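You operate a simulated robot arm through the tools that you are given. There is no shell and no other tool.

You are at the controls of a simulated two-armed robot. One attempt, no reset.

JOB
Put one portion of drops in the small yellow cup and set it on the narrow tray.
Fine: one full press is one portion; the slide ends out. Set down upright: what you pick out.

It is judged by the outcome, as a careful person would: the job done as asked, and still so three seconds after it is handed in. It fails if anything else is knocked over, pushed out of place, dropped, spilled or broken.

ROBOT AND FRAMES
Two 7-joint arms with fingered hands on one trunk that stands fixed in place. Base frame: the origin is at the foot of the trunk, x ahead of it, y to its left, z up. Readings come in mm, degrees, newtons and seconds.
The left shoulder is at [50, 214, 869], the right one opposite. With the tool pointing down near the work surface each hand reaches from about 360 to 880 mm from the base axis, measured 20 degrees to its own side. Payload 3 kg a hand.
Tool frame (each hand has its own): the origin (TCP) lies between the finger pads and is the grasp point; the fingertips stand 26 mm ahead of it; z points along the fingers, y is the line along which they close. The gripper opens to 132 mm; its body begins 73 mm behind the TCP. The gripper is a hand of 3 fingers: y runs from the thumb to the fingers, the wrist lies at [0, 0, -229] in the tool frame, and closing takes about 1.5 s.
Orientation is that of the tool frame in the base frame, as [roll, pitch, yaw] about the fixed x, y, z axes, in that order (R = Rz(yaw) Ry(pitch) Rx(roll)). With the fingers straight down and closing along the base's y, the tool's x points along the base's -x, its y along +y and its z along -z.

CONTROLS
- The arms move only by the tool step_arm. It takes "left_moves", "right_moves" or both (then of equal length, played together; a hand with none holds still); each is one flat list of numbers, 6 for each row, row after row: the shift along the tool's x, y, z in mm, then the turn, a rotation vector about the tool's x, y, z in degrees. In form: [x, y, z, rx, ry, rz, x, y, z, rx, ry, rz, ...]. A call has 1 to 20 rows; each row shifts and turns the commanded pose from where the row before left it, along the tool's axes as they then stand. "left_grip" and "right_grip" are, for a hand that has rows, the gripper command, from -1 (fully open) to 1 (shut), values between in proportion, set as the call begins (left out, the last holds). Each row takes 0.2 s and may step no farther than 50 mm and 8.6 degrees from the row before; otherwise, or with a gripper value out of range, the whole call is refused. A pose out of reach is approached as far as the arm can. The call stops where the force on the tool passes 90 N (or 10 N more than at its start, if that is more) or the arm is blocked; 0.2 s more then pass. The fingers move at their own pace (about 72 mm/s each) and stop on an object; they squeeze with about 31 N. The grip force told is the motor's: it shows also when the fingers shut on nothing. Time passes only in rows, and 0.2 s behind the last, so rows that do not move let the fingers close. It gives the time, the measured TCP pose, the force on the tool (base axes), the opening and the grip force at its end, in the units of the frame above (readings bear some noise), with the torque about the TCP (base axes, N m) and any sound that the robot's microphone picked up, and new pictures: "views" is both (left out), scene, wrist or none (wrist: the cameras of the hands that moved).
- Cameras (640 x 400 px; columns grow to the right, rows downward): "scene" is now at [34.7, -13.9, 1504.2]; the picture's right is [-0.14, -0.99, 0.00], its down [-0.61, 0.09, -0.79] and it looks along [0.78, -0.11, -0.62] (base axes); focal length 329 px, centre (320, 200). "left" rides on the left gripper at [-62, 3, -92] in its tool frame; the picture's right is [-0.05, -1.00, 0.00], its down [0.83, -0.04, -0.56] and it looks along [0.55, -0.03, 0.83] (tool axes); focal length 230 px, centre (320, 200). "right" rides on the right gripper at [62, 3, -92] in its tool frame; the picture's right is [-0.05, 1.00, 0.00], its down [-0.83, -0.04, -0.55] and it looks along [-0.55, -0.03, 0.83] (tool axes); focal length 230 px, centre (320, 200). There is no depth. A picture from a camera that has moved, and an enlarged one, comes with that camera's place and axes in the base frame and with its lens.
- finger_targets(finger1, finger2, thumb_bend, hand): sets how far each is bent, from 0 (flat) to 1 (curled in); at 0.3 the hand is open as for a grip, at 0.7 the pads meet at the TCP. One left out holds its place. A second passes; each finger stops where it meets its share of the squeeze, and holds until it gets a number again. A gripper value or a shape takes the hand back. It gives what a move gives, with no picture; readings hold the bend of each and the force on the fingers (four entries, about 0 where the hand has none), thumb and palm.
- set_grasp(shape, hand): the hand has 3 fingers and takes this shape, open, in about a second: jaw (thumb against the fingers, like two jaws); tri (thumb and two fingers); tip (a fingertip pinch); poke (one finger out to press); point (the index stretched); flat (the hand flat); cup (the hand cupped); fist (a fist). The gripper value then closes the fingers along that shape, each until it touches; the sizes above hold for jaw. It gives what a move gives, with no picture.
- turn_head(pan, tilt): turns the head with the scene camera to pan (to the left, within 86 degrees either way) and tilt (down, from -29 to 69), counted from straight ahead of the robot. It gives what a move gives, and a new picture of the scene camera.
- inspect(camera, box): a new picture of the part [left, top, right, bottom] of that camera's present view, enlarged. The clock stands still meanwhile.
- job_done(): hands the job in; it is judged then, once.

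Nothing tells you positions but the pictures and the camera data. Unless the task says otherwise, let go and move clear before handing in.

The tools are called after "Emit:" by a JSON object that holds its "name" and its "arguments". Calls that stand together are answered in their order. step_arm: Moves the arms, as the interface text tells. Its arguments: {"type":"object","properties":{"left_moves":{"type":"array"},"left_grip":{"type":"number"},"right_moves":{"type":"array"},"right_grip":{"type":"number"},"views":{"type":"string","enum":["both","scene","wrist","none"]}},"required":[]} The other tools are called the same way: set_grasp (shape, hand) gives the hand a shape; finger_targets (finger1, finger2, thumb_bend, hand) moves the fingers one by one; turn_head (pan, tilt) turns the head that bears the scene camera; inspect (camera, box) takes an enlarged picture of a part of a camera's view; job_done () hands the job in.

At the start:

```text
time: 0.0
left_ee_pos: [431.7, 58.7, 1223.1]
left_orientation: [-180.0, -0.1, 166.6]
left_wrist_force: [-1.1, -0.7, 0.2]
left_ft_torque: [-0.02, -0.01, 0.04]
left_finger_gap: 132.0
left_grip_force: 0.1
left_shape: jaw
left_bend: [0.3, 0.3, 0.3]
left_finger forces: [0.0, 0.1, 0.1, 0.1, 0.0, 0.0]
right_ee_pos: [372.4, -227.1, 1290.0]
right_orientation: [180.0, 0.1, 166.7]
right_wrist_force: [-0.1, 0.0, -0.7]
right_ft_torque: [0.03, 0.0, -0.02]
right_finger_gap: 132.0
right_grip_force: 0.0
right_shape: jaw
right_bend: [0.3, 0.3, 0.3]
right_finger forces: [0.0, 0.1, 0.0, 0.0, 0.0, 0.1]
head pan, tilt (commanded): [-8.1, 38.2]
```

scene: 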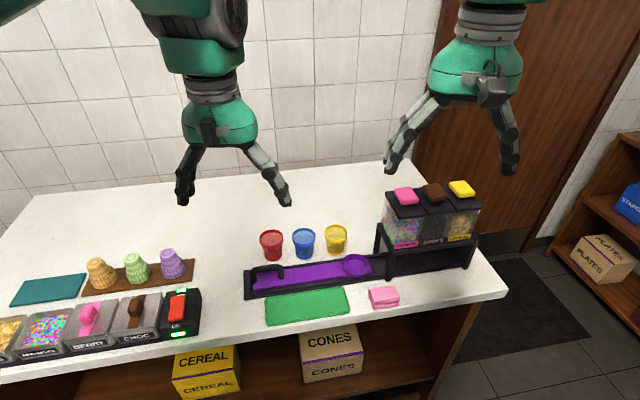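
right: 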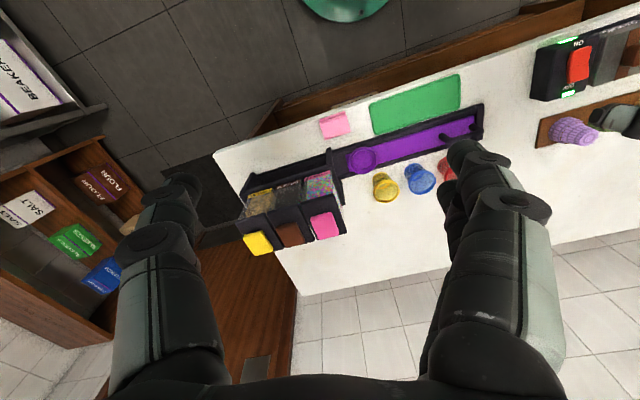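
left: 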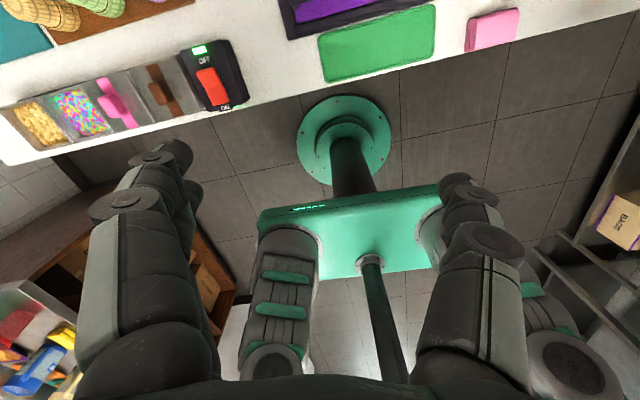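

I see a table with a three-hopper dispenser (pink, brown and yellow buttons), a purple slide, and red, blue and yellow cups. There are also green and teal flat items, and I'll look closer before moving.

Emit:
{"name": "inspect", "arguments": {"camera": "scene", "box": [360, 170, 500, 280]}}

Emit:
{"name": "inspect", "arguments": {"camera": "scene", "box": [230, 210, 410, 330]}}

Emit:
{"name": "inspect", "arguments": {"camera": "scene", "box": [0, 240, 220, 380]}}

Emit:
{"name": "inspect", "arguments": {"camera": "right", "box": [200, 60, 520, 260]}}

```text
3.64 times, centred on (430, 225) of scene
camera zoom: at [34.7, -13.9, 1504.2], right [-0.14, -0.99, 0.0], down [-0.61, 0.09, -0.79], along [0.78, -0.11, -0.62], focal length 1195 px, centre (-80, 109)
```

zoom: 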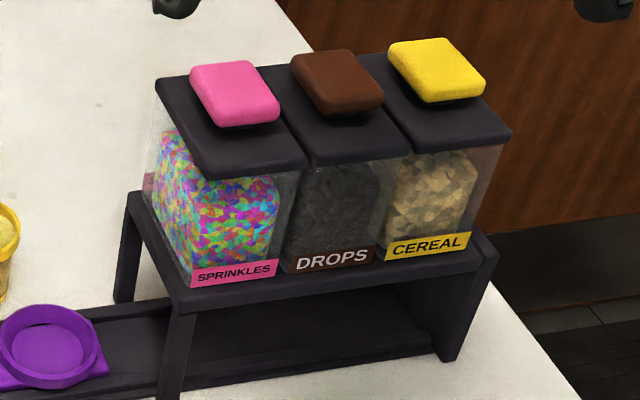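

```text
3.33 times, centred on (320, 270) of scene
camera zoom: at [34.7, -13.9, 1504.2], right [-0.14, -0.99, 0.0], down [-0.61, 0.09, -0.79], along [0.78, -0.11, -0.62], focal length 1096 px, centre (320, -33)
```

zoom: 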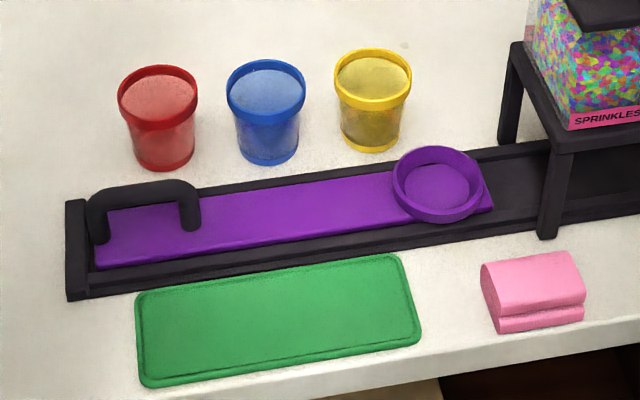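

```text
2.86 times, centred on (110, 310) of scene
camera zoom: at [34.7, -13.9, 1504.2], right [-0.14, -0.99, 0.0], down [-0.61, 0.09, -0.79], along [0.78, -0.11, -0.62], focal length 939 px, centre (920, -114)
```

zoom: 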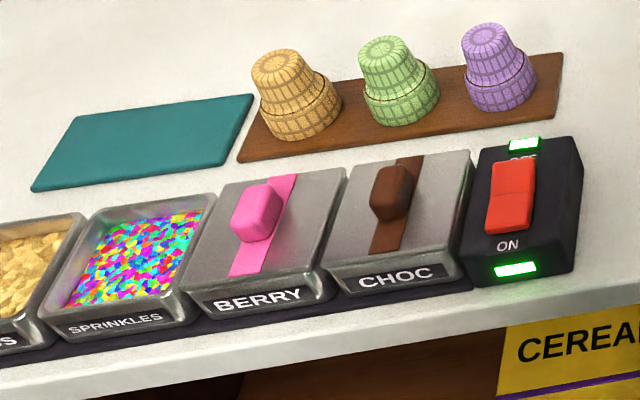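

```text
2.00 times, centred on (360, 160) of right
camera zoom: at [311.7, -210.5, 1382.7], right [0.28, 0.96, 0.0], down [0.8, -0.23, 0.56], along [0.53, -0.16, -0.83], focal length 460 px, centre (240, 280)
```

zoom: 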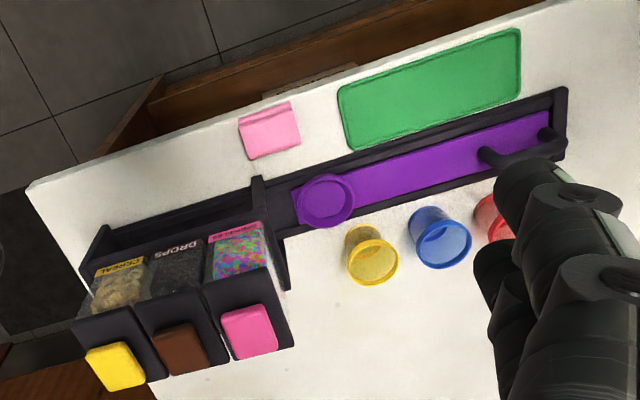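

The yellow cup is near (617,-137) and the ring of the slide is near (555,-176). The DROPS hopper is the middle one, with a brown button. I'll look around for other trays and small yellow cups before deciding.

Emit:
{"name": "turn_head", "arguments": {"pan": 40, "tilt": 40}}

Emit:
{"name": "turn_head", "arguments": {"pan": -45, "tilt": 40}}

Emit:
{"name": "turn_head", "arguments": {"pan": 0, "tilt": 60}}

```text
time: 1.2
left_ee_pos: [431.7, 59.2, 1223.0]
left_orientation: [180.0, 0.0, 166.7]
left_wrist_force: [0.3, -1.2, -0.2]
left_ft_torque: [-0.03, -0.03, -0.02]
left_finger_gap: 132.0
left_grip_force: 0.2
left_shape: jaw
left_bend: [0.3, 0.3, 0.3]
left_finger forces: [0.0, 0.0, 0.0, 0.0, 0.0, 0.0]
right_ee_pos: [372.0, -228.5, 1289.9]
right_orientation: [-180.0, 0.0, 166.8]
right_wrist_force: [0.8, -0.3, 0.0]
right_ft_torque: [0.0, 0.0, 0.02]
right_finger_gap: 131.9
right_grip_force: 0.1
right_shape: jaw
right_bend: [0.3, 0.3, 0.3]
right_finger forces: [0.1, 0.0, 0.0, 0.1, 0.1, 0.0]
head pan, tilt (commanded): [40.0, 40.0]
camera scene: at [14.5, 52.8, 1501.4], right [0.64, -0.77, 0.0], down [-0.49, -0.41, -0.77], along [0.59, 0.49, -0.64], focal length 329 px, centre (320, 200)
```

scene: 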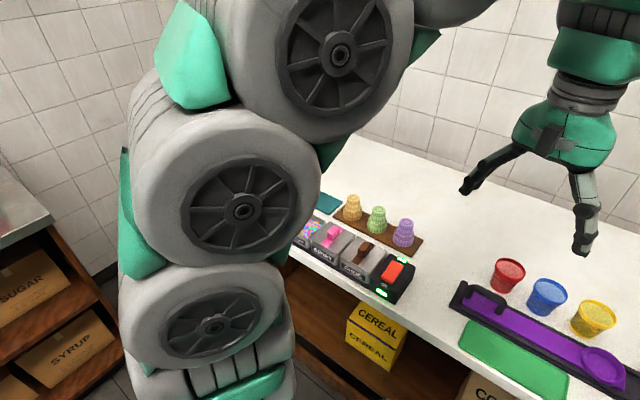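

```text
time: 2.8
left_ee_pos: [433.0, 58.7, 1224.1]
left_orientation: [180.0, 0.0, 166.7]
left_wrist_force: [-0.5, 0.5, -0.3]
left_ft_torque: [0.01, 0.01, -0.01]
left_finger_gap: 132.0
left_grip_force: 0.1
left_shape: jaw
left_bend: [0.3, 0.3, 0.3]
left_finger forces: [0.1, 0.0, 0.1, 0.0, 0.1, 0.0]
right_ee_pos: [372.5, -227.8, 1291.1]
right_orientation: [180.0, 0.1, 166.7]
right_wrist_force: [-1.3, 0.7, -0.8]
right_ft_torque: [0.0, 0.02, 0.02]
right_finger_gap: 131.8
right_grip_force: 0.0
right_shape: jaw
right_bend: [0.3, 0.3, 0.3]
right_finger forces: [0.0, 0.0, 0.0, 0.0, 0.1, 0.0]
head pan, tilt (commanded): [-45.0, 40.0]
camera scene: at [9.5, -61.9, 1501.4], right [-0.71, -0.71, 0.0], down [-0.45, 0.45, -0.77], along [0.54, -0.54, -0.64], focal length 329 px, centre (320, 200)
```

scene: 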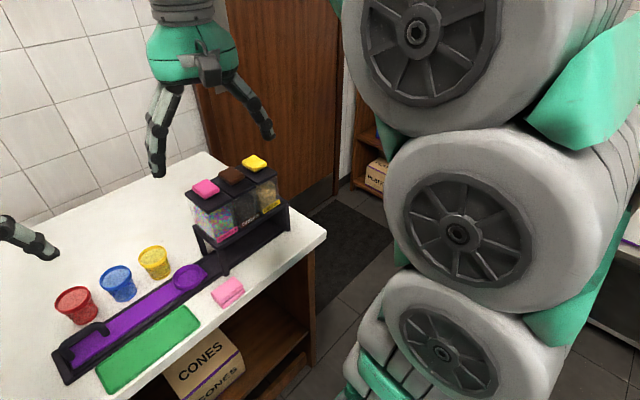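

```text
time: 3.9
left_ee_pos: [433.5, 57.1, 1223.3]
left_orientation: [-180.0, 0.0, 166.7]
left_wrist_force: [0.0, -0.3, -0.4]
left_ft_torque: [0.02, 0.0, 0.01]
left_finger_gap: 132.2
left_grip_force: 0.0
left_shape: jaw
left_bend: [0.3, 0.3, 0.3]
left_finger forces: [0.1, 0.0, 0.0, 0.0, 0.0, 0.1]
right_ee_pos: [372.8, -228.9, 1290.7]
right_orientation: [-179.9, 0.1, 166.7]
right_wrist_force: [0.2, -0.4, -0.3]
right_ft_torque: [-0.02, 0.01, 0.01]
right_finger_gap: 131.9
right_grip_force: 0.0
right_shape: jaw
right_bend: [0.3, 0.3, 0.3]
right_finger forces: [0.0, 0.1, 0.0, 0.1, 0.0, 0.0]
head pan, tilt (commanded): [0.0, 60.0]
camera scene: at [16.0, -1.9, 1474.7], right [0.0, -1.0, 0.0], down [-0.87, 0.0, -0.5], along [0.5, 0.0, -0.87], focal length 329 px, centre (320, 200)
```

scene: 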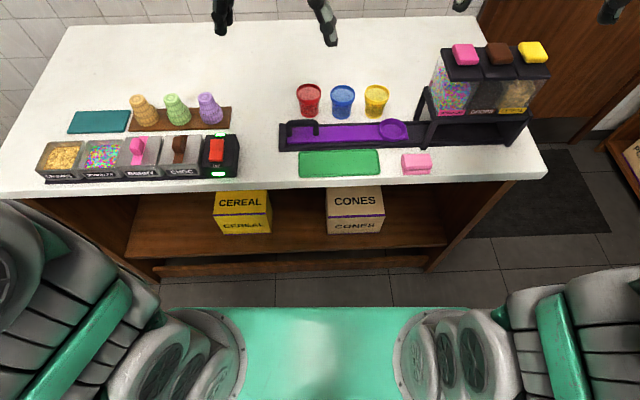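

Nothing else looks like a small yellow cup, and the green tray, long and slim in front of the slide, is the likely narrow tray. I'll zoom in from this square-on view to measure everything.

Emit:
{"name": "inspect", "arguments": {"camera": "scene", "box": [270, 70, 430, 190]}}

Emit:
{"name": "inspect", "arguments": {"camera": "scene", "box": [400, 30, 560, 150]}}

Emit:
{"name": "inspect", "arguments": {"camera": "scene", "box": [20, 80, 260, 190]}}

```text
3.33 times, centred on (350, 130) of scene
camera zoom: at [16.0, -1.9, 1474.7], right [0.0, -1.0, 0.0], down [-0.87, 0.0, -0.5], along [0.5, 0.0, -0.87], focal length 1096 px, centre (220, 433)
```

zoom: 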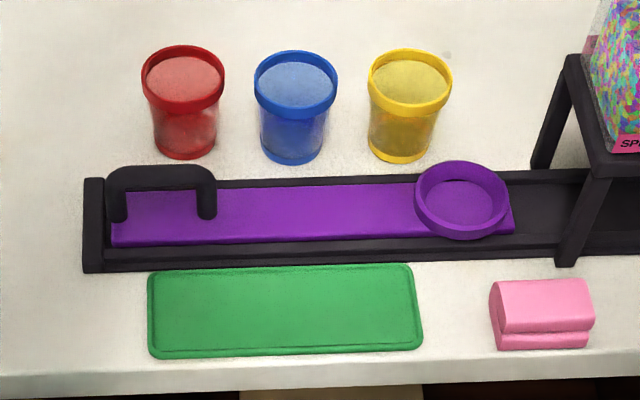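

```text
3.33 times, centred on (480, 90) of scene
camera zoom: at [16.0, -1.9, 1474.7], right [0.0, -1.0, 0.0], down [-0.87, 0.0, -0.5], along [0.5, 0.0, -0.87], focal length 1096 px, centre (-213, 567)
```

zoom: 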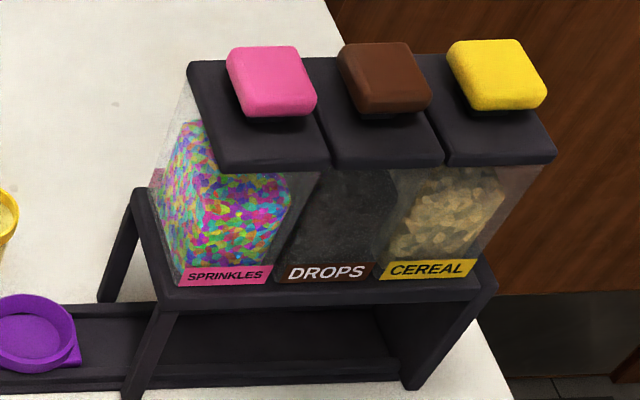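

```text
2.67 times, centred on (140, 135) of scene
camera zoom: at [16.0, -1.9, 1474.7], right [0.0, -1.0, 0.0], down [-0.87, 0.0, -0.5], along [0.5, 0.0, -0.87], focal length 876 px, centre (800, 373)
```

zoom: 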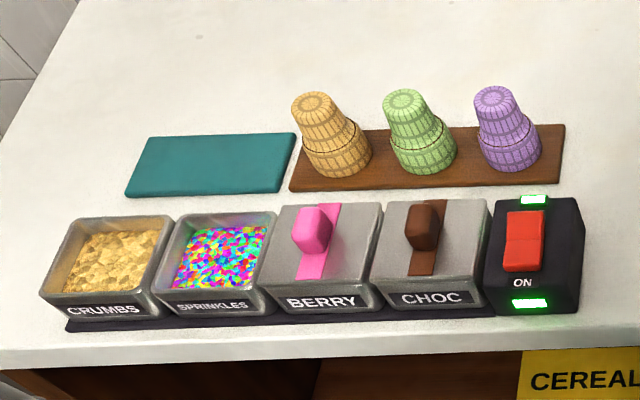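

The green item has a raised rim and is long and thin, so I take it as the narrow tray; the teal one is a flat mat. I'll move the left hand aside and bring the right hand over the cups and slide for a closer look.

Emit:
{"name": "step_arm", "arguments": {"left_moves": [8.6, 36.5, 0, 0, 0, 0, 8.6, 36.5, 0, 0, 0, 0, 8.6, 36.5, 0, 0, 0, 0, 8.6, 36.5, 0, 0, 0, 0, 0, 0, 0, 0, 0, 0], "right_moves": [-11.5, 18.8, 28, 0, 0, 0, -11.5, 18.8, 28, 0, 0, 0, -11.5, 18.8, 28, 0, 0, 0, -11.5, 18.8, 28, 0, 0, 0, -11.5, 18.8, 28, 0, 0, 0], "views": "both"}}

```text
time: 5.1
left_ee_pos: [434.7, 206.9, 1223.0]
left_orientation: [-179.9, 0.0, 166.7]
left_wrist_force: [0.0, -0.4, 1.1]
left_ft_torque: [0.02, 0.01, -0.02]
left_finger_gap: 131.9
left_grip_force: 0.0
left_shape: jaw
left_bend: [0.3, 0.3, 0.3]
left_finger forces: [0.0, 0.0, 0.0, 0.0, 0.0, 0.1]
right_ee_pos: [450.4, -153.2, 1149.1]
right_orientation: [180.0, 0.1, 166.8]
right_wrist_force: [0.6, 0.3, -0.3]
right_ft_torque: [0.0, 0.0, 0.01]
right_finger_gap: 131.9
right_grip_force: 0.1
right_shape: jaw
right_bend: [0.3, 0.3, 0.3]
right_finger forces: [0.0, 0.1, 0.0, 0.0, 0.0, 0.0]
head pan, tilt (commanded): [0.0, 60.0]
camera scene: at [16.0, -1.8, 1474.7], right [0.0, -1.0, 0.0], down [-0.87, 0.0, -0.5], along [0.5, 0.0, -0.87], focal length 329 px, centre (320, 200)
camera right: at [388.8, -135.4, 1241.1], right [0.28, 0.96, 0.0], down [0.8, -0.23, 0.56], along [0.53, -0.16, -0.83], focal length 230 px, centre (320, 200)
camera left: at [496.1, 197.1, 1315.6], right [-0.18, -0.98, 0.0], down [-0.82, 0.15, 0.56], along [-0.55, 0.1, -0.83], focal length 230 px, centre (320, 200)
```

scene: 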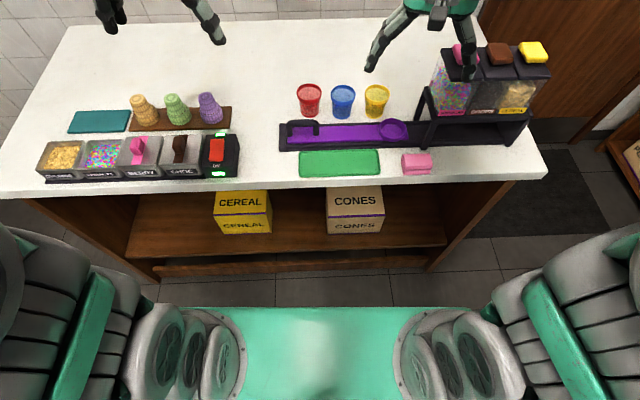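
right: 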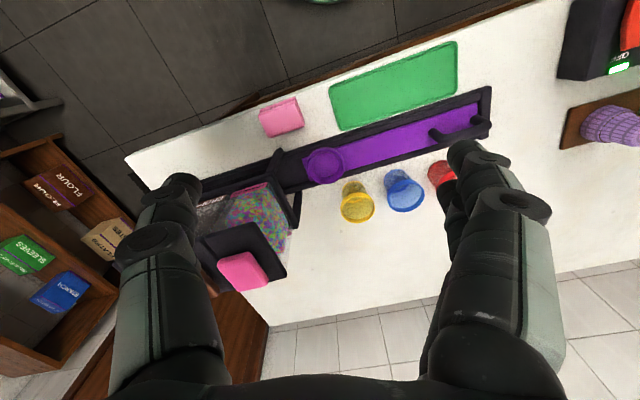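
left: 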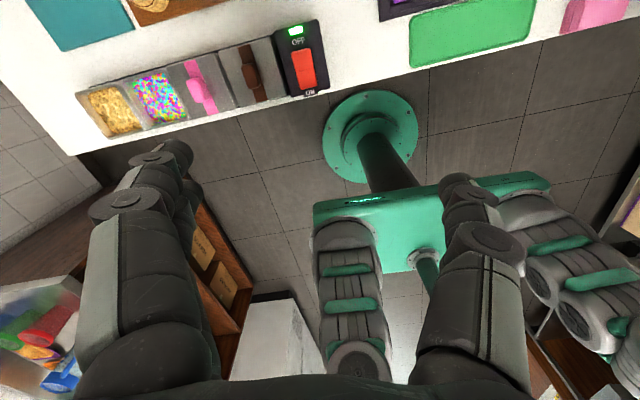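

The right wrist camera now sees the cups, ring and tray between the fingers. I'll zoom in to triangulate them.

Emit:
{"name": "inspect", "arguments": {"camera": "right", "box": [290, 100, 450, 240]}}

Emit:
{"name": "inspect", "arguments": {"camera": "right", "box": [240, 30, 500, 240]}}

```text
2.86 times, centred on (370, 170) of right
camera zoom: at [388.8, -135.4, 1241.1], right [0.28, 0.96, 0.0], down [0.8, -0.23, 0.56], along [0.53, -0.16, -0.83], focal length 657 px, centre (177, 286)
```

zoom: 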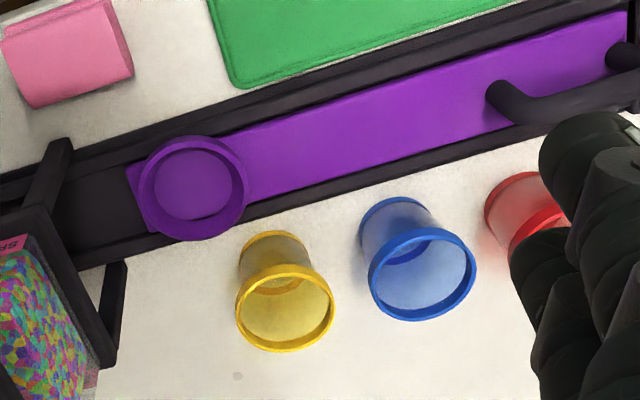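

```text
1.90 times, centred on (370, 135) of right
camera zoom: at [388.8, -135.4, 1241.1], right [0.28, 0.96, 0.0], down [0.8, -0.23, 0.56], along [0.53, -0.16, -0.83], focal length 438 px, centre (225, 324)
```

zoom: 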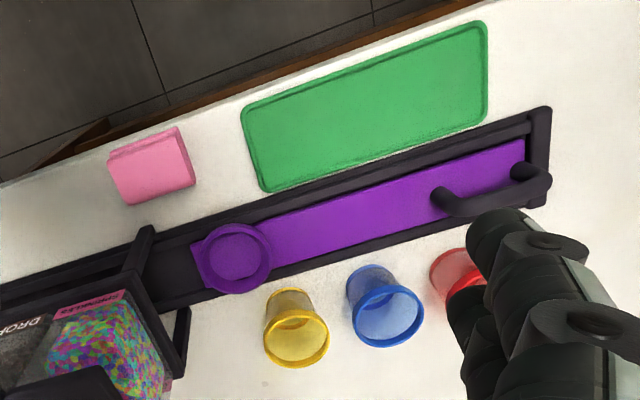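

My estimates are table z≈859, yellow cup centre ≈(619,-137) with its rim at z≈929, and ring ≈(552,-174). The gap to the blue cup is small, so I'll turn the right hand to close roughly along x with the thumb in front.

Emit:
{"name": "step_arm", "arguments": {"right_moves": [0, 0, 0, 0, 0, 8.34, 0, 0, 0, 0, 0, 8.34, 0, 0, 0, 0, 0, 8.34, 0, 0, 0, 0, 0, 8.34, 0, 0, 0, 0, 0, 8.34, 0, 0, 0, 0, 0, 8.34, 0, 0, 0, 0, 0, 8.34, 0, 0, 0, 0, 0, 8.34, 0, 0, 0, 0, 0, 8.34, 0, 0, 0, 0, 0, 8.34, 0, 0, 0, 0, 0, 8.34, 0, 0, 0, 0, 0, 0], "views": "both"}}

```text
time: 7.7
left_ee_pos: [435.8, 206.2, 1223.0]
left_orientation: [179.9, 0.0, 166.7]
left_wrist_force: [-0.1, 0.6, 0.3]
left_ft_torque: [0.03, 0.01, 0.01]
left_finger_gap: 131.8
left_grip_force: 0.0
left_shape: jaw
left_bend: [0.3, 0.3, 0.3]
left_finger forces: [0.0, 0.0, 0.1, 0.1, 0.0, 0.1]
right_ee_pos: [449.6, -151.5, 1150.6]
right_orientation: [179.9, 0.0, 74.7]
right_wrist_force: [-0.2, -0.2, -0.6]
right_ft_torque: [-0.02, 0.03, -0.03]
right_finger_gap: 131.7
right_grip_force: 0.0
right_shape: jaw
right_bend: [0.3, 0.3, 0.3]
right_finger forces: [0.0, 0.0, 0.0, 0.0, 0.0, 0.0]
head pan, tilt (commanded): [0.0, 60.0]
camera scene: at [15.9, -1.8, 1474.7], right [0.0, -1.0, 0.0], down [-0.87, 0.0, -0.5], along [0.5, 0.0, -0.87], focal length 329 px, centre (320, 200)
camera right: at [467.3, -91.4, 1243.0], right [0.95, -0.31, 0.0], down [-0.26, -0.79, 0.55], along [-0.17, -0.53, -0.83], focal length 230 px, centre (320, 200)
```

scene: 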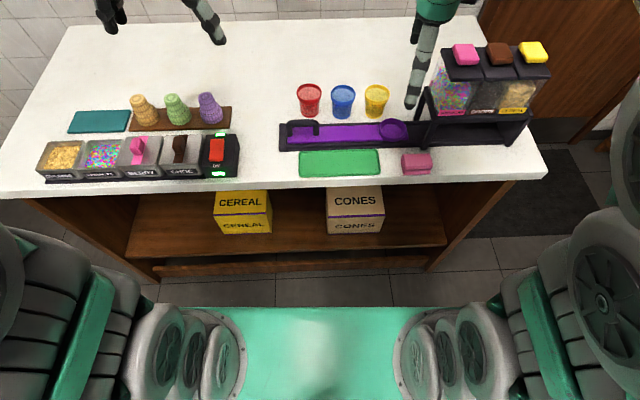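
right: 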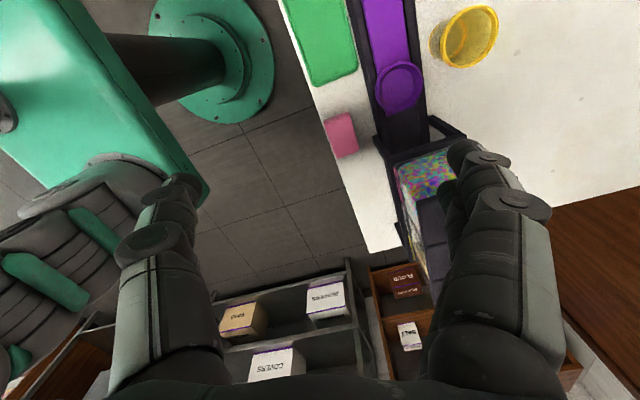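

The turn worked with no strain. Next I'll move the right hand above the yellow cup with a partial opening.

Emit:
{"name": "step_arm", "arguments": {"right_moves": [9.8, 26.6, 23.4, 0, 0, 0, 9.8, 26.6, 23.4, 0, 0, 0, 9.8, 26.6, 23.4, 0, 0, 0, 9.8, 26.6, 23.4, 0, 0, 0, 9.8, 26.6, 23.4, 0, 0, 0, 9.8, 26.6, 23.4, 0, 0, 0, 0, 0, 0, 0, 0, 0], "right_grip": -0.4, "views": "both"}}

Emit:
{"name": "inspect", "arguments": {"camera": "right", "box": [180, 0, 460, 220]}}

Emit:
{"name": "inspect", "arguments": {"camera": "scene", "box": [290, 0, 450, 140]}}

```text
time: 9.3
left_ee_pos: [435.0, 207.9, 1223.7]
left_orientation: [179.9, -0.1, 166.7]
left_wrist_force: [0.7, 0.8, -0.1]
left_ft_torque: [0.02, -0.01, 0.0]
left_finger_gap: 131.9
left_grip_force: 0.0
left_shape: jaw
left_bend: [0.3, 0.3, 0.3]
left_finger forces: [0.0, 0.0, 0.1, 0.0, 0.0, 0.0]
right_ee_pos: [619.2, -132.5, 1013.2]
right_orientation: [179.9, 0.1, 74.9]
right_wrist_force: [-0.7, 0.1, -0.2]
right_ft_torque: [0.05, 0.03, 0.01]
right_finger_gap: 92.8
right_grip_force: 0.0
right_shape: jaw
right_bend: [0.67, 0.67, 0.64]
right_finger forces: [0.0, 0.0, 0.0, 0.0, 0.0, 0.0]
head pan, tilt (commanded): [0.0, 60.0]
camera scene: at [16.0, -1.8, 1474.7], right [0.0, -1.0, 0.0], down [-0.87, 0.0, -0.5], along [0.5, 0.0, -0.87], focal length 329 px, centre (320, 200)
camera right: at [636.6, -74.3, 1105.3], right [0.95, -0.31, 0.0], down [-0.26, -0.79, 0.55], along [-0.17, -0.53, -0.83], focal length 230 px, centre (320, 200)
```

scene: 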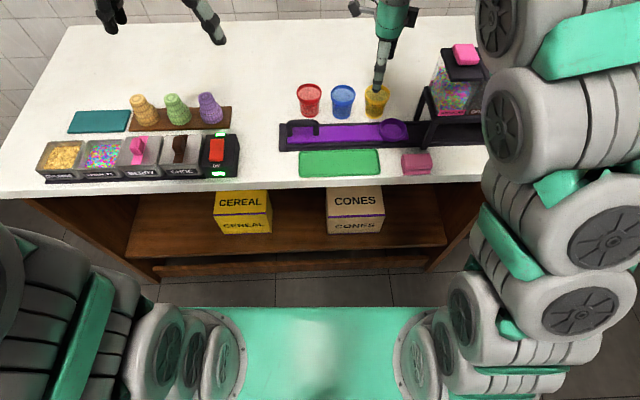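
right: 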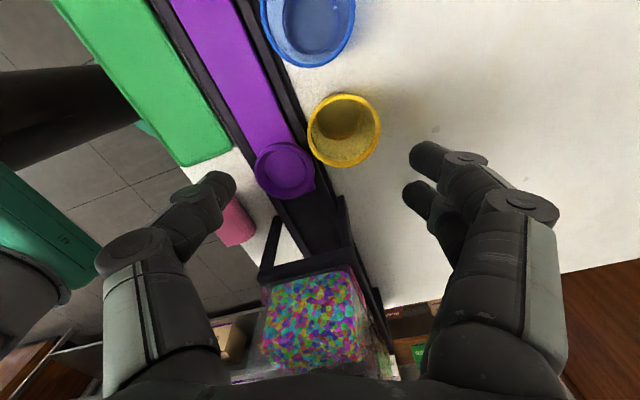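

```text
1.82 times, centred on (320, 110) of right
camera zoom: at [636.6, -74.3, 1105.3], right [0.95, -0.31, 0.0], down [-0.26, -0.79, 0.55], along [-0.17, -0.53, -0.83], focal length 418 px, centre (320, 364)
```

zoom: 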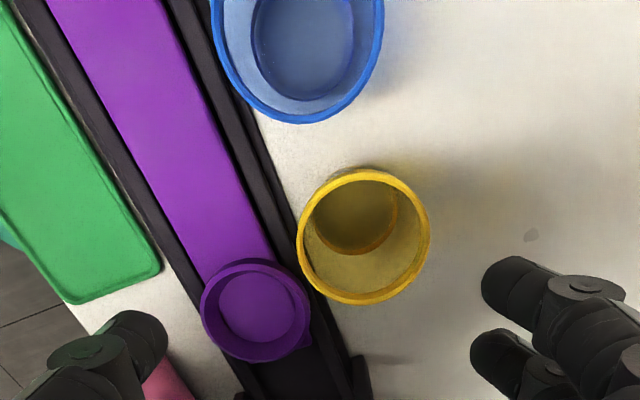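

```text
2.86 times, centred on (370, 70) of scene
camera zoom: at [16.0, -1.8, 1474.7], right [0.0, -1.0, 0.0], down [-0.87, 0.0, -0.5], along [0.5, 0.0, -0.87], focal length 939 px, centre (177, 571)
```

zoom: 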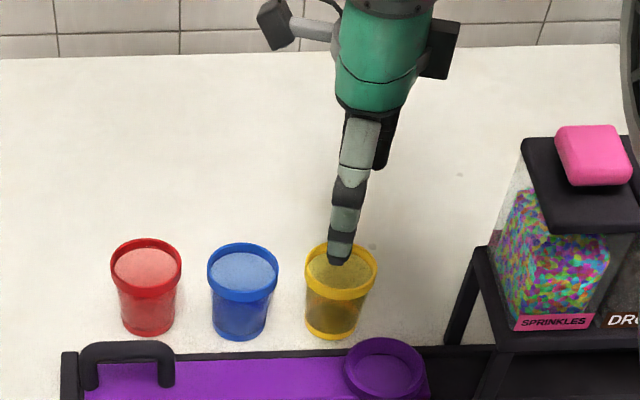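

The wrist view shows the cup about 18 mm further toward the finger side than I had estimated. I'll correct toward (638,-137) and lower a little to measure again.

Emit:
{"name": "step_arm", "arguments": {"right_moves": [0.3, 9.7, 24, 0, 0, 0, 0.3, 9.6, 24, 0, 0, 0, 0, 0, 0, 0, 0, 0], "views": "both"}}

Emit:
{"name": "inspect", "arguments": {"camera": "right", "box": [200, 20, 440, 220]}}

Emit:
{"name": "inspect", "arguments": {"camera": "scene", "box": [330, 40, 430, 150]}}

```text
time: 10.1
left_ee_pos: [434.4, 207.4, 1222.3]
left_orientation: [180.0, 0.0, 166.8]
left_wrist_force: [-0.6, -0.5, -0.5]
left_ft_torque: [-0.02, 0.03, 0.03]
left_finger_gap: 131.9
left_grip_force: 0.1
left_shape: jaw
left_bend: [0.3, 0.3, 0.3]
left_finger forces: [0.0, 0.0, 0.1, 0.0, 0.0, 0.0]
right_ee_pos: [636.0, -138.3, 963.4]
right_orientation: [179.8, -0.1, 75.1]
right_wrist_force: [0.0, -0.3, -0.2]
right_ft_torque: [0.0, 0.01, 0.0]
right_finger_gap: 92.6
right_grip_force: 0.0
right_shape: jaw
right_bend: [0.67, 0.67, 0.64]
right_finger forces: [0.0, 0.1, 0.1, 0.0, 0.0, 0.1]
head pan, tilt (commanded): [0.0, 60.0]
camera scene: at [15.9, -1.8, 1474.7], right [0.0, -1.0, 0.0], down [-0.87, 0.0, -0.5], along [0.5, 0.0, -0.87], focal length 329 px, centre (320, 200)
camera right: at [654.2, -79.1, 1055.3], right [0.95, -0.31, 0.0], down [-0.26, -0.79, 0.55], along [-0.17, -0.53, -0.83], focal length 230 px, centre (320, 200)
```

scene: 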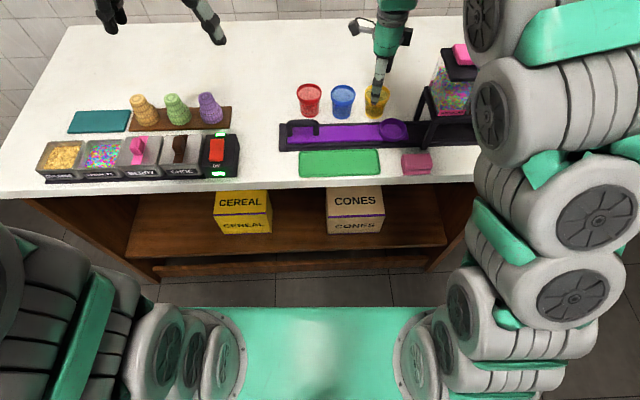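
right: 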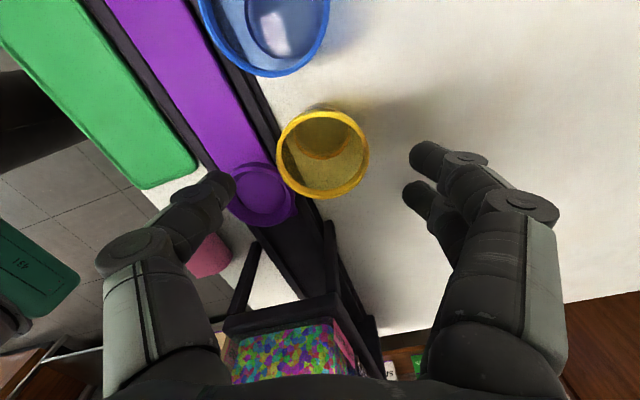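

```text
2.00 times, centred on (320, 120) of right
camera zoom: at [654.2, -79.1, 1055.3], right [0.95, -0.31, 0.0], down [-0.26, -0.79, 0.55], along [-0.17, -0.53, -0.83], focal length 460 px, centre (320, 360)
```

zoom: 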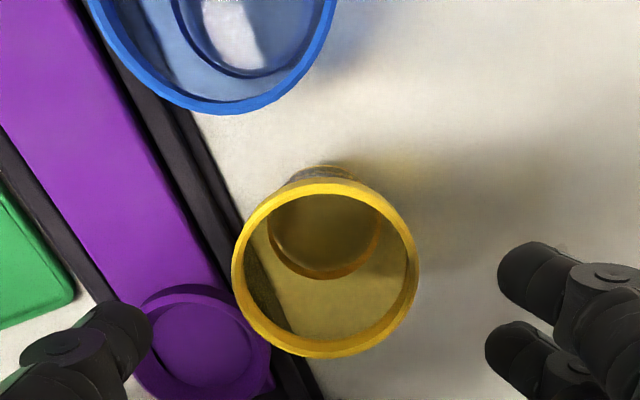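

```text
3.64 times, centred on (380, 95) of scene
camera zoom: at [15.9, -1.8, 1474.7], right [0.0, -1.0, 0.0], down [-0.87, 0.0, -0.5], along [0.5, 0.0, -0.87], focal length 1195 px, centre (102, 582)
```

zoom: 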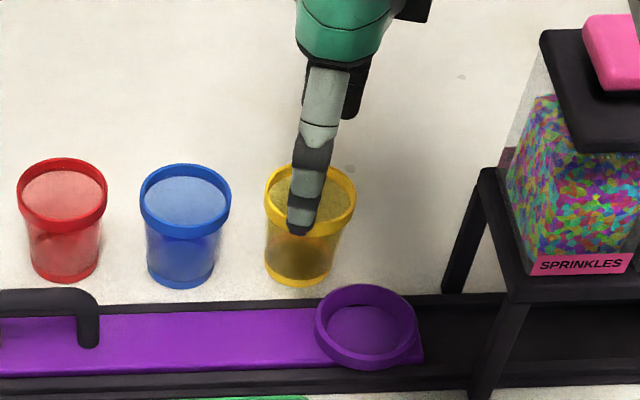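

Combining all the views, the rim comes out at z≈904 and the cup centre at about (638.5,-138), with the table near z≈840. The hand is nearly centred, so I'll descend partway and check again.

Emit:
{"name": "step_arm", "arguments": {"right_moves": [0.5, 1.2, 18, 0, 0, 0, 0.4, 1.1, 18, 0, 0, 0, 0, 0, 0, 0, 0, 0], "views": "both"}}

Emit:
{"name": "inspect", "arguments": {"camera": "right", "box": [180, 60, 460, 260]}}

Emit:
{"name": "inspect", "arguments": {"camera": "scene", "box": [330, 40, 430, 150]}}

```text
time: 10.9
left_ee_pos: [435.6, 208.8, 1223.8]
left_orientation: [-179.9, 0.0, 166.6]
left_wrist_force: [-0.5, 0.0, 0.2]
left_ft_torque: [-0.01, 0.04, 0.0]
left_finger_gap: 132.1
left_grip_force: 0.0
left_shape: jaw
left_bend: [0.3, 0.3, 0.3]
left_finger forces: [0.0, 0.0, 0.1, 0.1, 0.0, 0.1]
right_ee_pos: [640.9, -137.0, 925.9]
right_orientation: [179.9, 0.0, 75.0]
right_wrist_force: [-0.3, -1.2, -0.5]
right_ft_torque: [0.03, 0.0, 0.0]
right_finger_gap: 93.0
right_grip_force: 0.1
right_shape: jaw
right_bend: [0.67, 0.67, 0.64]
right_finger forces: [0.0, 0.0, 0.0, 0.0, 0.1, 0.0]
head pan, tilt (commanded): [0.0, 60.0]
camera scene: at [16.0, -1.8, 1474.7], right [0.0, -1.0, 0.0], down [-0.87, 0.0, -0.5], along [0.5, 0.0, -0.87], focal length 329 px, centre (320, 200)
camera right: at [658.3, -78.8, 1019.4], right [0.95, -0.31, 0.0], down [-0.26, -0.79, 0.55], along [-0.17, -0.53, -0.83], focal length 230 px, centre (320, 200)
```

scene: 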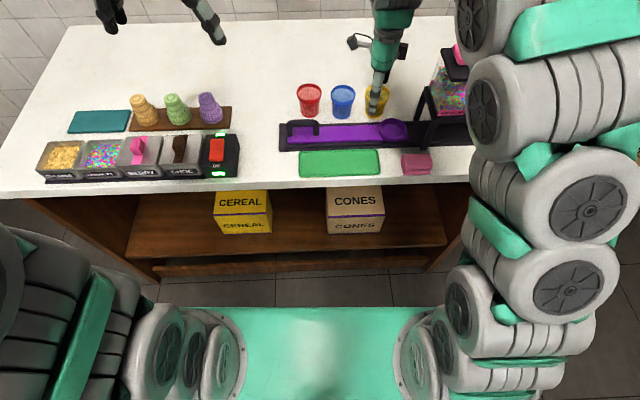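
right: 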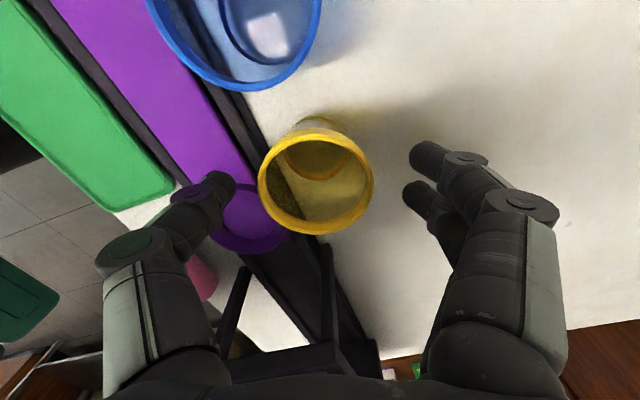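

```text
2.00 times, centred on (320, 160) of right
camera zoom: at [658.3, -78.8, 1019.4], right [0.95, -0.31, 0.0], down [-0.26, -0.79, 0.55], along [-0.17, -0.53, -0.83], focal length 460 px, centre (320, 280)
```

zoom: 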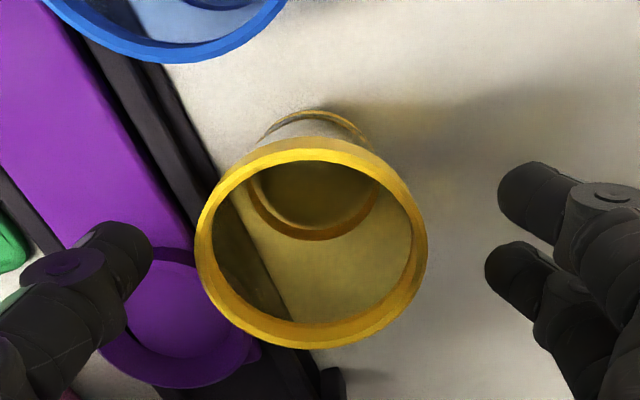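

```text
3.64 times, centred on (380, 95) of scene
camera zoom: at [16.0, -1.8, 1474.7], right [0.0, -1.0, 0.0], down [-0.87, 0.0, -0.5], along [0.5, 0.0, -0.87], focal length 1195 px, centre (102, 582)
```

zoom: 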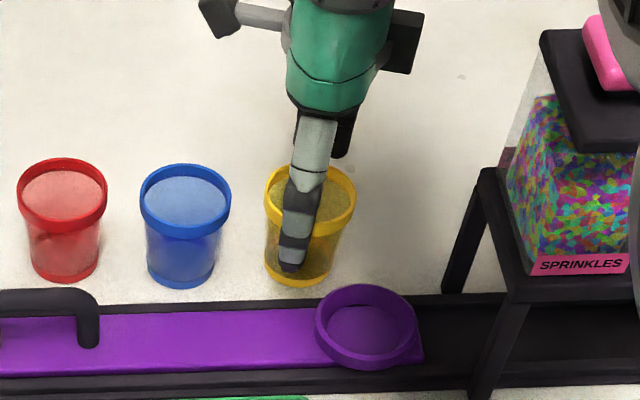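

The hand is aligned to within about 3 mm. I'll continue down in small stages, watching for contact.

Emit:
{"name": "step_arm", "arguments": {"right_moves": [-0.7, -1.5, 10, 0, 0, 0, -0.7, -1.5, 10, 0, 0, 0, 0, 0, 0, 0, 0, 0], "views": "both"}}

Emit:
{"name": "inspect", "arguments": {"camera": "right", "box": [180, 60, 460, 260]}}

Emit:
{"name": "inspect", "arguments": {"camera": "scene", "box": [330, 40, 430, 150]}}

```text
time: 11.7
left_ee_pos: [436.1, 207.3, 1222.6]
left_orientation: [179.9, 0.0, 166.6]
left_wrist_force: [-0.1, 0.5, -0.4]
left_ft_torque: [-0.01, 0.0, 0.01]
left_finger_gap: 132.0
left_grip_force: 0.1
left_shape: jaw
left_bend: [0.3, 0.3, 0.3]
left_finger forces: [0.0, 0.0, 0.0, 0.0, 0.0, 0.0]
right_ee_pos: [637.6, -139.3, 907.1]
right_orientation: [179.8, 0.0, 75.1]
right_wrist_force: [0.7, 0.2, 1.0]
right_ft_torque: [0.04, 0.0, -0.01]
right_finger_gap: 92.5
right_grip_force: 0.0
right_shape: jaw
right_bend: [0.67, 0.67, 0.64]
right_finger forces: [0.1, 0.0, 0.0, 0.0, 0.0, 0.0]
head pan, tilt (commanded): [0.0, 60.0]
camera scene: at [16.0, -1.8, 1474.7], right [0.0, -1.0, 0.0], down [-0.87, 0.0, -0.5], along [0.5, 0.0, -0.87], focal length 329 px, centre (320, 200)
camera right: at [655.4, -79.8, 999.4], right [0.95, -0.31, 0.0], down [-0.26, -0.79, 0.56], along [-0.17, -0.53, -0.83], focal length 230 px, centre (320, 200)
```

scene: 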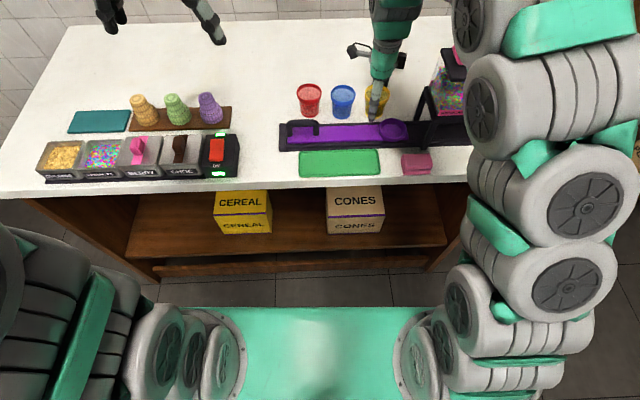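
right: 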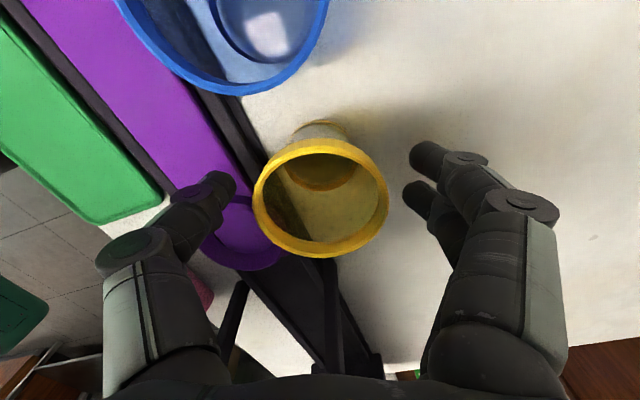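

```text
2.00 times, centred on (320, 160) of right
camera zoom: at [655.4, -79.8, 999.4], right [0.95, -0.31, 0.0], down [-0.26, -0.79, 0.56], along [-0.17, -0.53, -0.83], focal length 460 px, centre (320, 280)
```

zoom: 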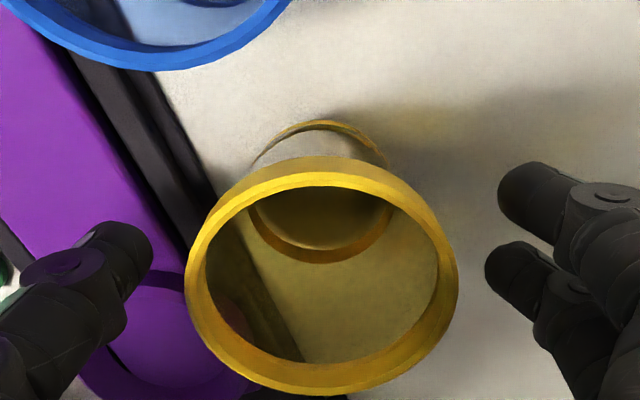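

```text
3.64 times, centred on (380, 95) of scene
camera zoom: at [16.0, -1.8, 1474.7], right [0.0, -1.0, 0.0], down [-0.87, 0.0, -0.5], along [0.5, 0.0, -0.87], focal length 1195 px, centre (102, 582)
```

zoom: 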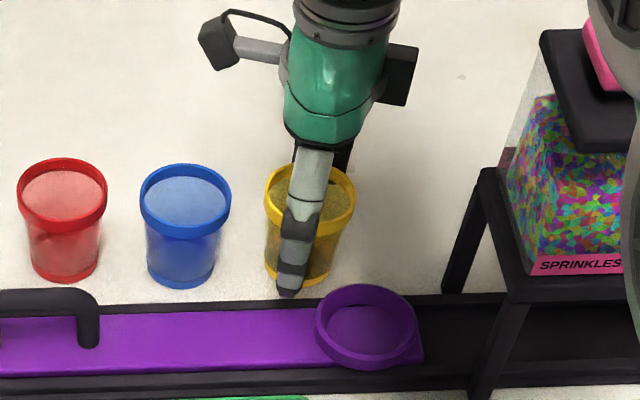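

The hand is centred on the cup to within a couple of millimetres. I'll lower 9 mm more and close the grip.

Emit:
{"name": "step_arm", "arguments": {"right_moves": [-1, 0, 5, 0, 0, 0, -1, 0, 4, 0, 0, 0, 0, 0, 0, 0, 0, 0], "views": "none"}}

Emit:
{"name": "step_arm", "arguments": {"right_moves": [0, 0, 0, 0, 0, 0, 0, 0, 0, 0, 0, 0, 0, 0, 0, 0, 0, 0, 0, 0, 0, 0, 0, 0, 0, 0, 0, 0, 0, 0, 0, 0, 0, 0, 0, 0], "right_grip": 1, "views": "both"}}

Emit:
{"name": "inspect", "arguments": {"camera": "scene", "box": [330, 40, 430, 150]}}

```text
time: 12.5
left_ee_pos: [436.0, 206.9, 1222.8]
left_orientation: [-180.0, 0.0, 166.7]
left_wrist_force: [0.1, -1.0, -0.2]
left_ft_torque: [0.0, 0.0, 0.01]
left_finger_gap: 131.9
left_grip_force: 0.0
left_shape: jaw
left_bend: [0.3, 0.3, 0.3]
left_finger forces: [0.0, 0.0, 0.0, 0.1, 0.0, 0.1]
right_ee_pos: [637.9, -141.0, 896.9]
right_orientation: [180.0, 0.0, 75.0]
right_wrist_force: [-0.2, 0.3, -0.9]
right_ft_torque: [-0.02, 0.05, -0.02]
right_finger_gap: 92.9
right_grip_force: 0.0
right_shape: jaw
right_bend: [0.67, 0.67, 0.64]
right_finger forces: [0.1, 0.1, 0.0, 0.1, 0.1, 0.0]
head pan, tilt (commanded): [0.0, 60.0]
```

```text
time: 13.9
left_ee_pos: [436.7, 207.5, 1224.1]
left_orientation: [-179.9, 0.0, 166.7]
left_wrist_force: [-0.2, 0.7, 0.2]
left_ft_torque: [0.03, -0.01, 0.02]
left_finger_gap: 132.1
left_grip_force: 0.0
left_shape: jaw
left_bend: [0.3, 0.3, 0.3]
left_finger forces: [0.0, 0.0, 0.0, 0.1, 0.0, 0.0]
right_ee_pos: [636.9, -141.2, 897.8]
right_orientation: [179.9, 0.1, 75.0]
right_wrist_force: [0.0, -0.5, 0.4]
right_ft_torque: [0.01, 0.02, -0.03]
right_finger_gap: 41.3
right_grip_force: 30.7
right_shape: jaw
right_bend: [0.74, 0.73, 0.7]
right_finger forces: [13.0, 14.9, 0.0, 0.0, 27.7, 0.0]
head pan, tilt (commanded): [0.0, 60.0]
camera scene: at [16.0, -1.8, 1474.7], right [0.0, -1.0, 0.0], down [-0.87, 0.0, -0.5], along [0.5, 0.0, -0.87], focal length 329 px, centre (320, 200)
camera right: at [654.9, -81.7, 989.6], right [0.95, -0.31, 0.0], down [-0.26, -0.79, 0.55], along [-0.17, -0.53, -0.83], focal length 230 px, centre (320, 200)
```

scene: 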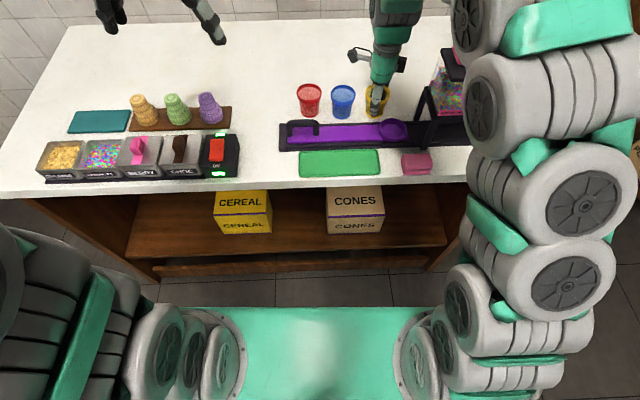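
right: 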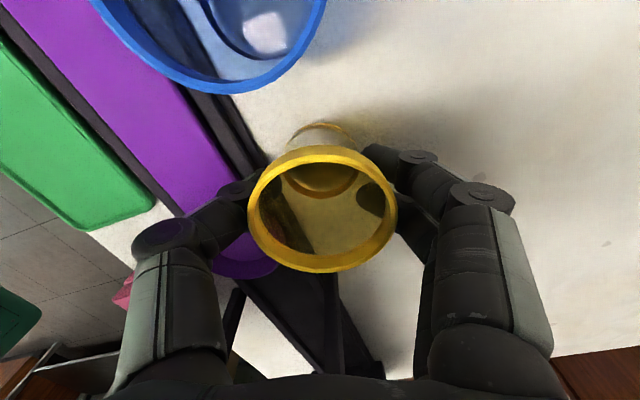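

```text
3.64 times, centred on (380, 95) of scene
camera zoom: at [16.0, -1.8, 1474.7], right [0.0, -1.0, 0.0], down [-0.87, 0.0, -0.5], along [0.5, 0.0, -0.87], focal length 1195 px, centre (102, 582)
```

zoom: 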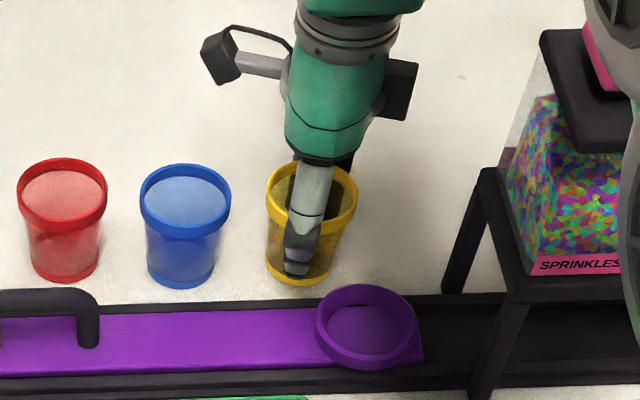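

The fingers have closed firmly on the cup body below its lip (about 28 N). I'll lift straight up and see how it hangs.

Emit:
{"name": "step_arm", "arguments": {"right_moves": [0, 0, -5, 0, 0, 0, 0, 0, -10, 0, 0, 0, 0, 0, -15, 0, 0, 0, 0, 0, -15, 0, 0, 0, 0, 0, -15, 0, 0, 0, 0, 0, 0, 0, 0, 0], "views": "both"}}

Emit:
{"name": "inspect", "arguments": {"camera": "scene", "box": [330, 30, 430, 150]}}

Emit:
{"name": "inspect", "arguments": {"camera": "right", "box": [150, 60, 470, 280]}}

```text
time: 15.3
left_ee_pos: [434.7, 207.6, 1222.6]
left_orientation: [-180.0, 0.0, 166.7]
left_wrist_force: [0.7, 0.8, 0.2]
left_ft_torque: [-0.02, 0.0, -0.01]
left_finger_gap: 131.7
left_grip_force: 0.1
left_shape: jaw
left_bend: [0.3, 0.3, 0.3]
left_finger forces: [0.0, 0.0, 0.0, 0.1, 0.0, 0.0]
right_ee_pos: [637.9, -139.8, 958.2]
right_orientation: [180.0, 0.0, 75.0]
right_wrist_force: [-0.1, -0.1, -0.1]
right_ft_torque: [-0.02, 0.04, -0.02]
right_finger_gap: 41.1
right_grip_force: 31.1
right_shape: jaw
right_bend: [0.74, 0.73, 0.7]
right_finger forces: [13.2, 15.0, 0.1, 0.0, 27.7, 0.0]
head pan, tilt (commanded): [0.0, 60.0]
camera scene: at [16.0, -1.8, 1474.7], right [0.0, -1.0, 0.0], down [-0.87, 0.0, -0.5], along [0.5, 0.0, -0.87], focal length 329 px, centre (320, 200)
camera right: at [654.9, -82.1, 1051.2], right [0.95, -0.31, 0.0], down [-0.26, -0.79, 0.56], along [-0.17, -0.53, -0.83], focal length 230 px, centre (320, 200)
```

scene: 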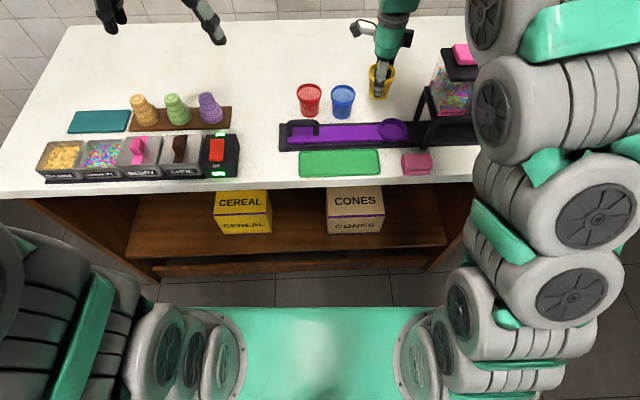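
right: 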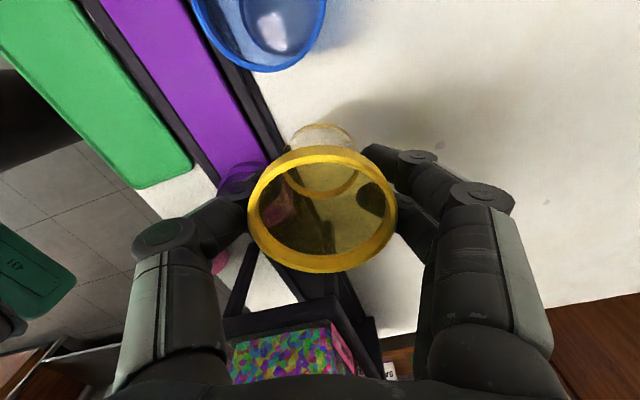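

```text
3.33 times, centred on (380, 90) of scene
camera zoom: at [16.0, -1.8, 1474.7], right [0.0, -1.0, 0.0], down [-0.87, 0.0, -0.5], along [0.5, 0.0, -0.87], focal length 1096 px, centre (120, 567)
```

zoom: 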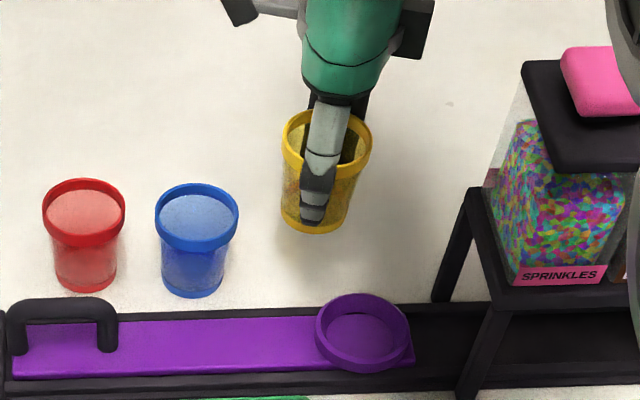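

```text
1.82 times, centred on (310, 170) of right
camera zoom: at [654.9, -82.1, 1051.2], right [0.95, -0.31, 0.0], down [-0.26, -0.79, 0.56], along [-0.17, -0.53, -0.83], focal length 418 px, centre (338, 254)
```

zoom: 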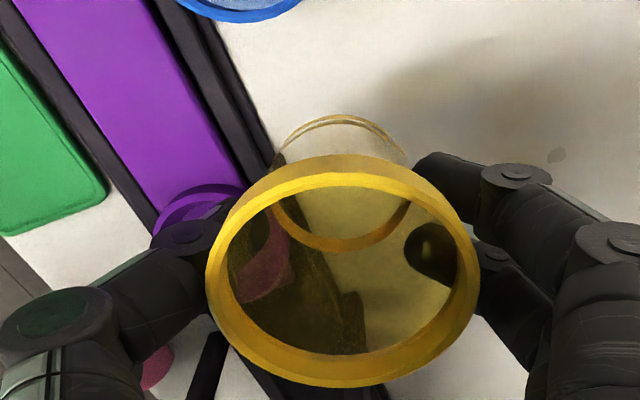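

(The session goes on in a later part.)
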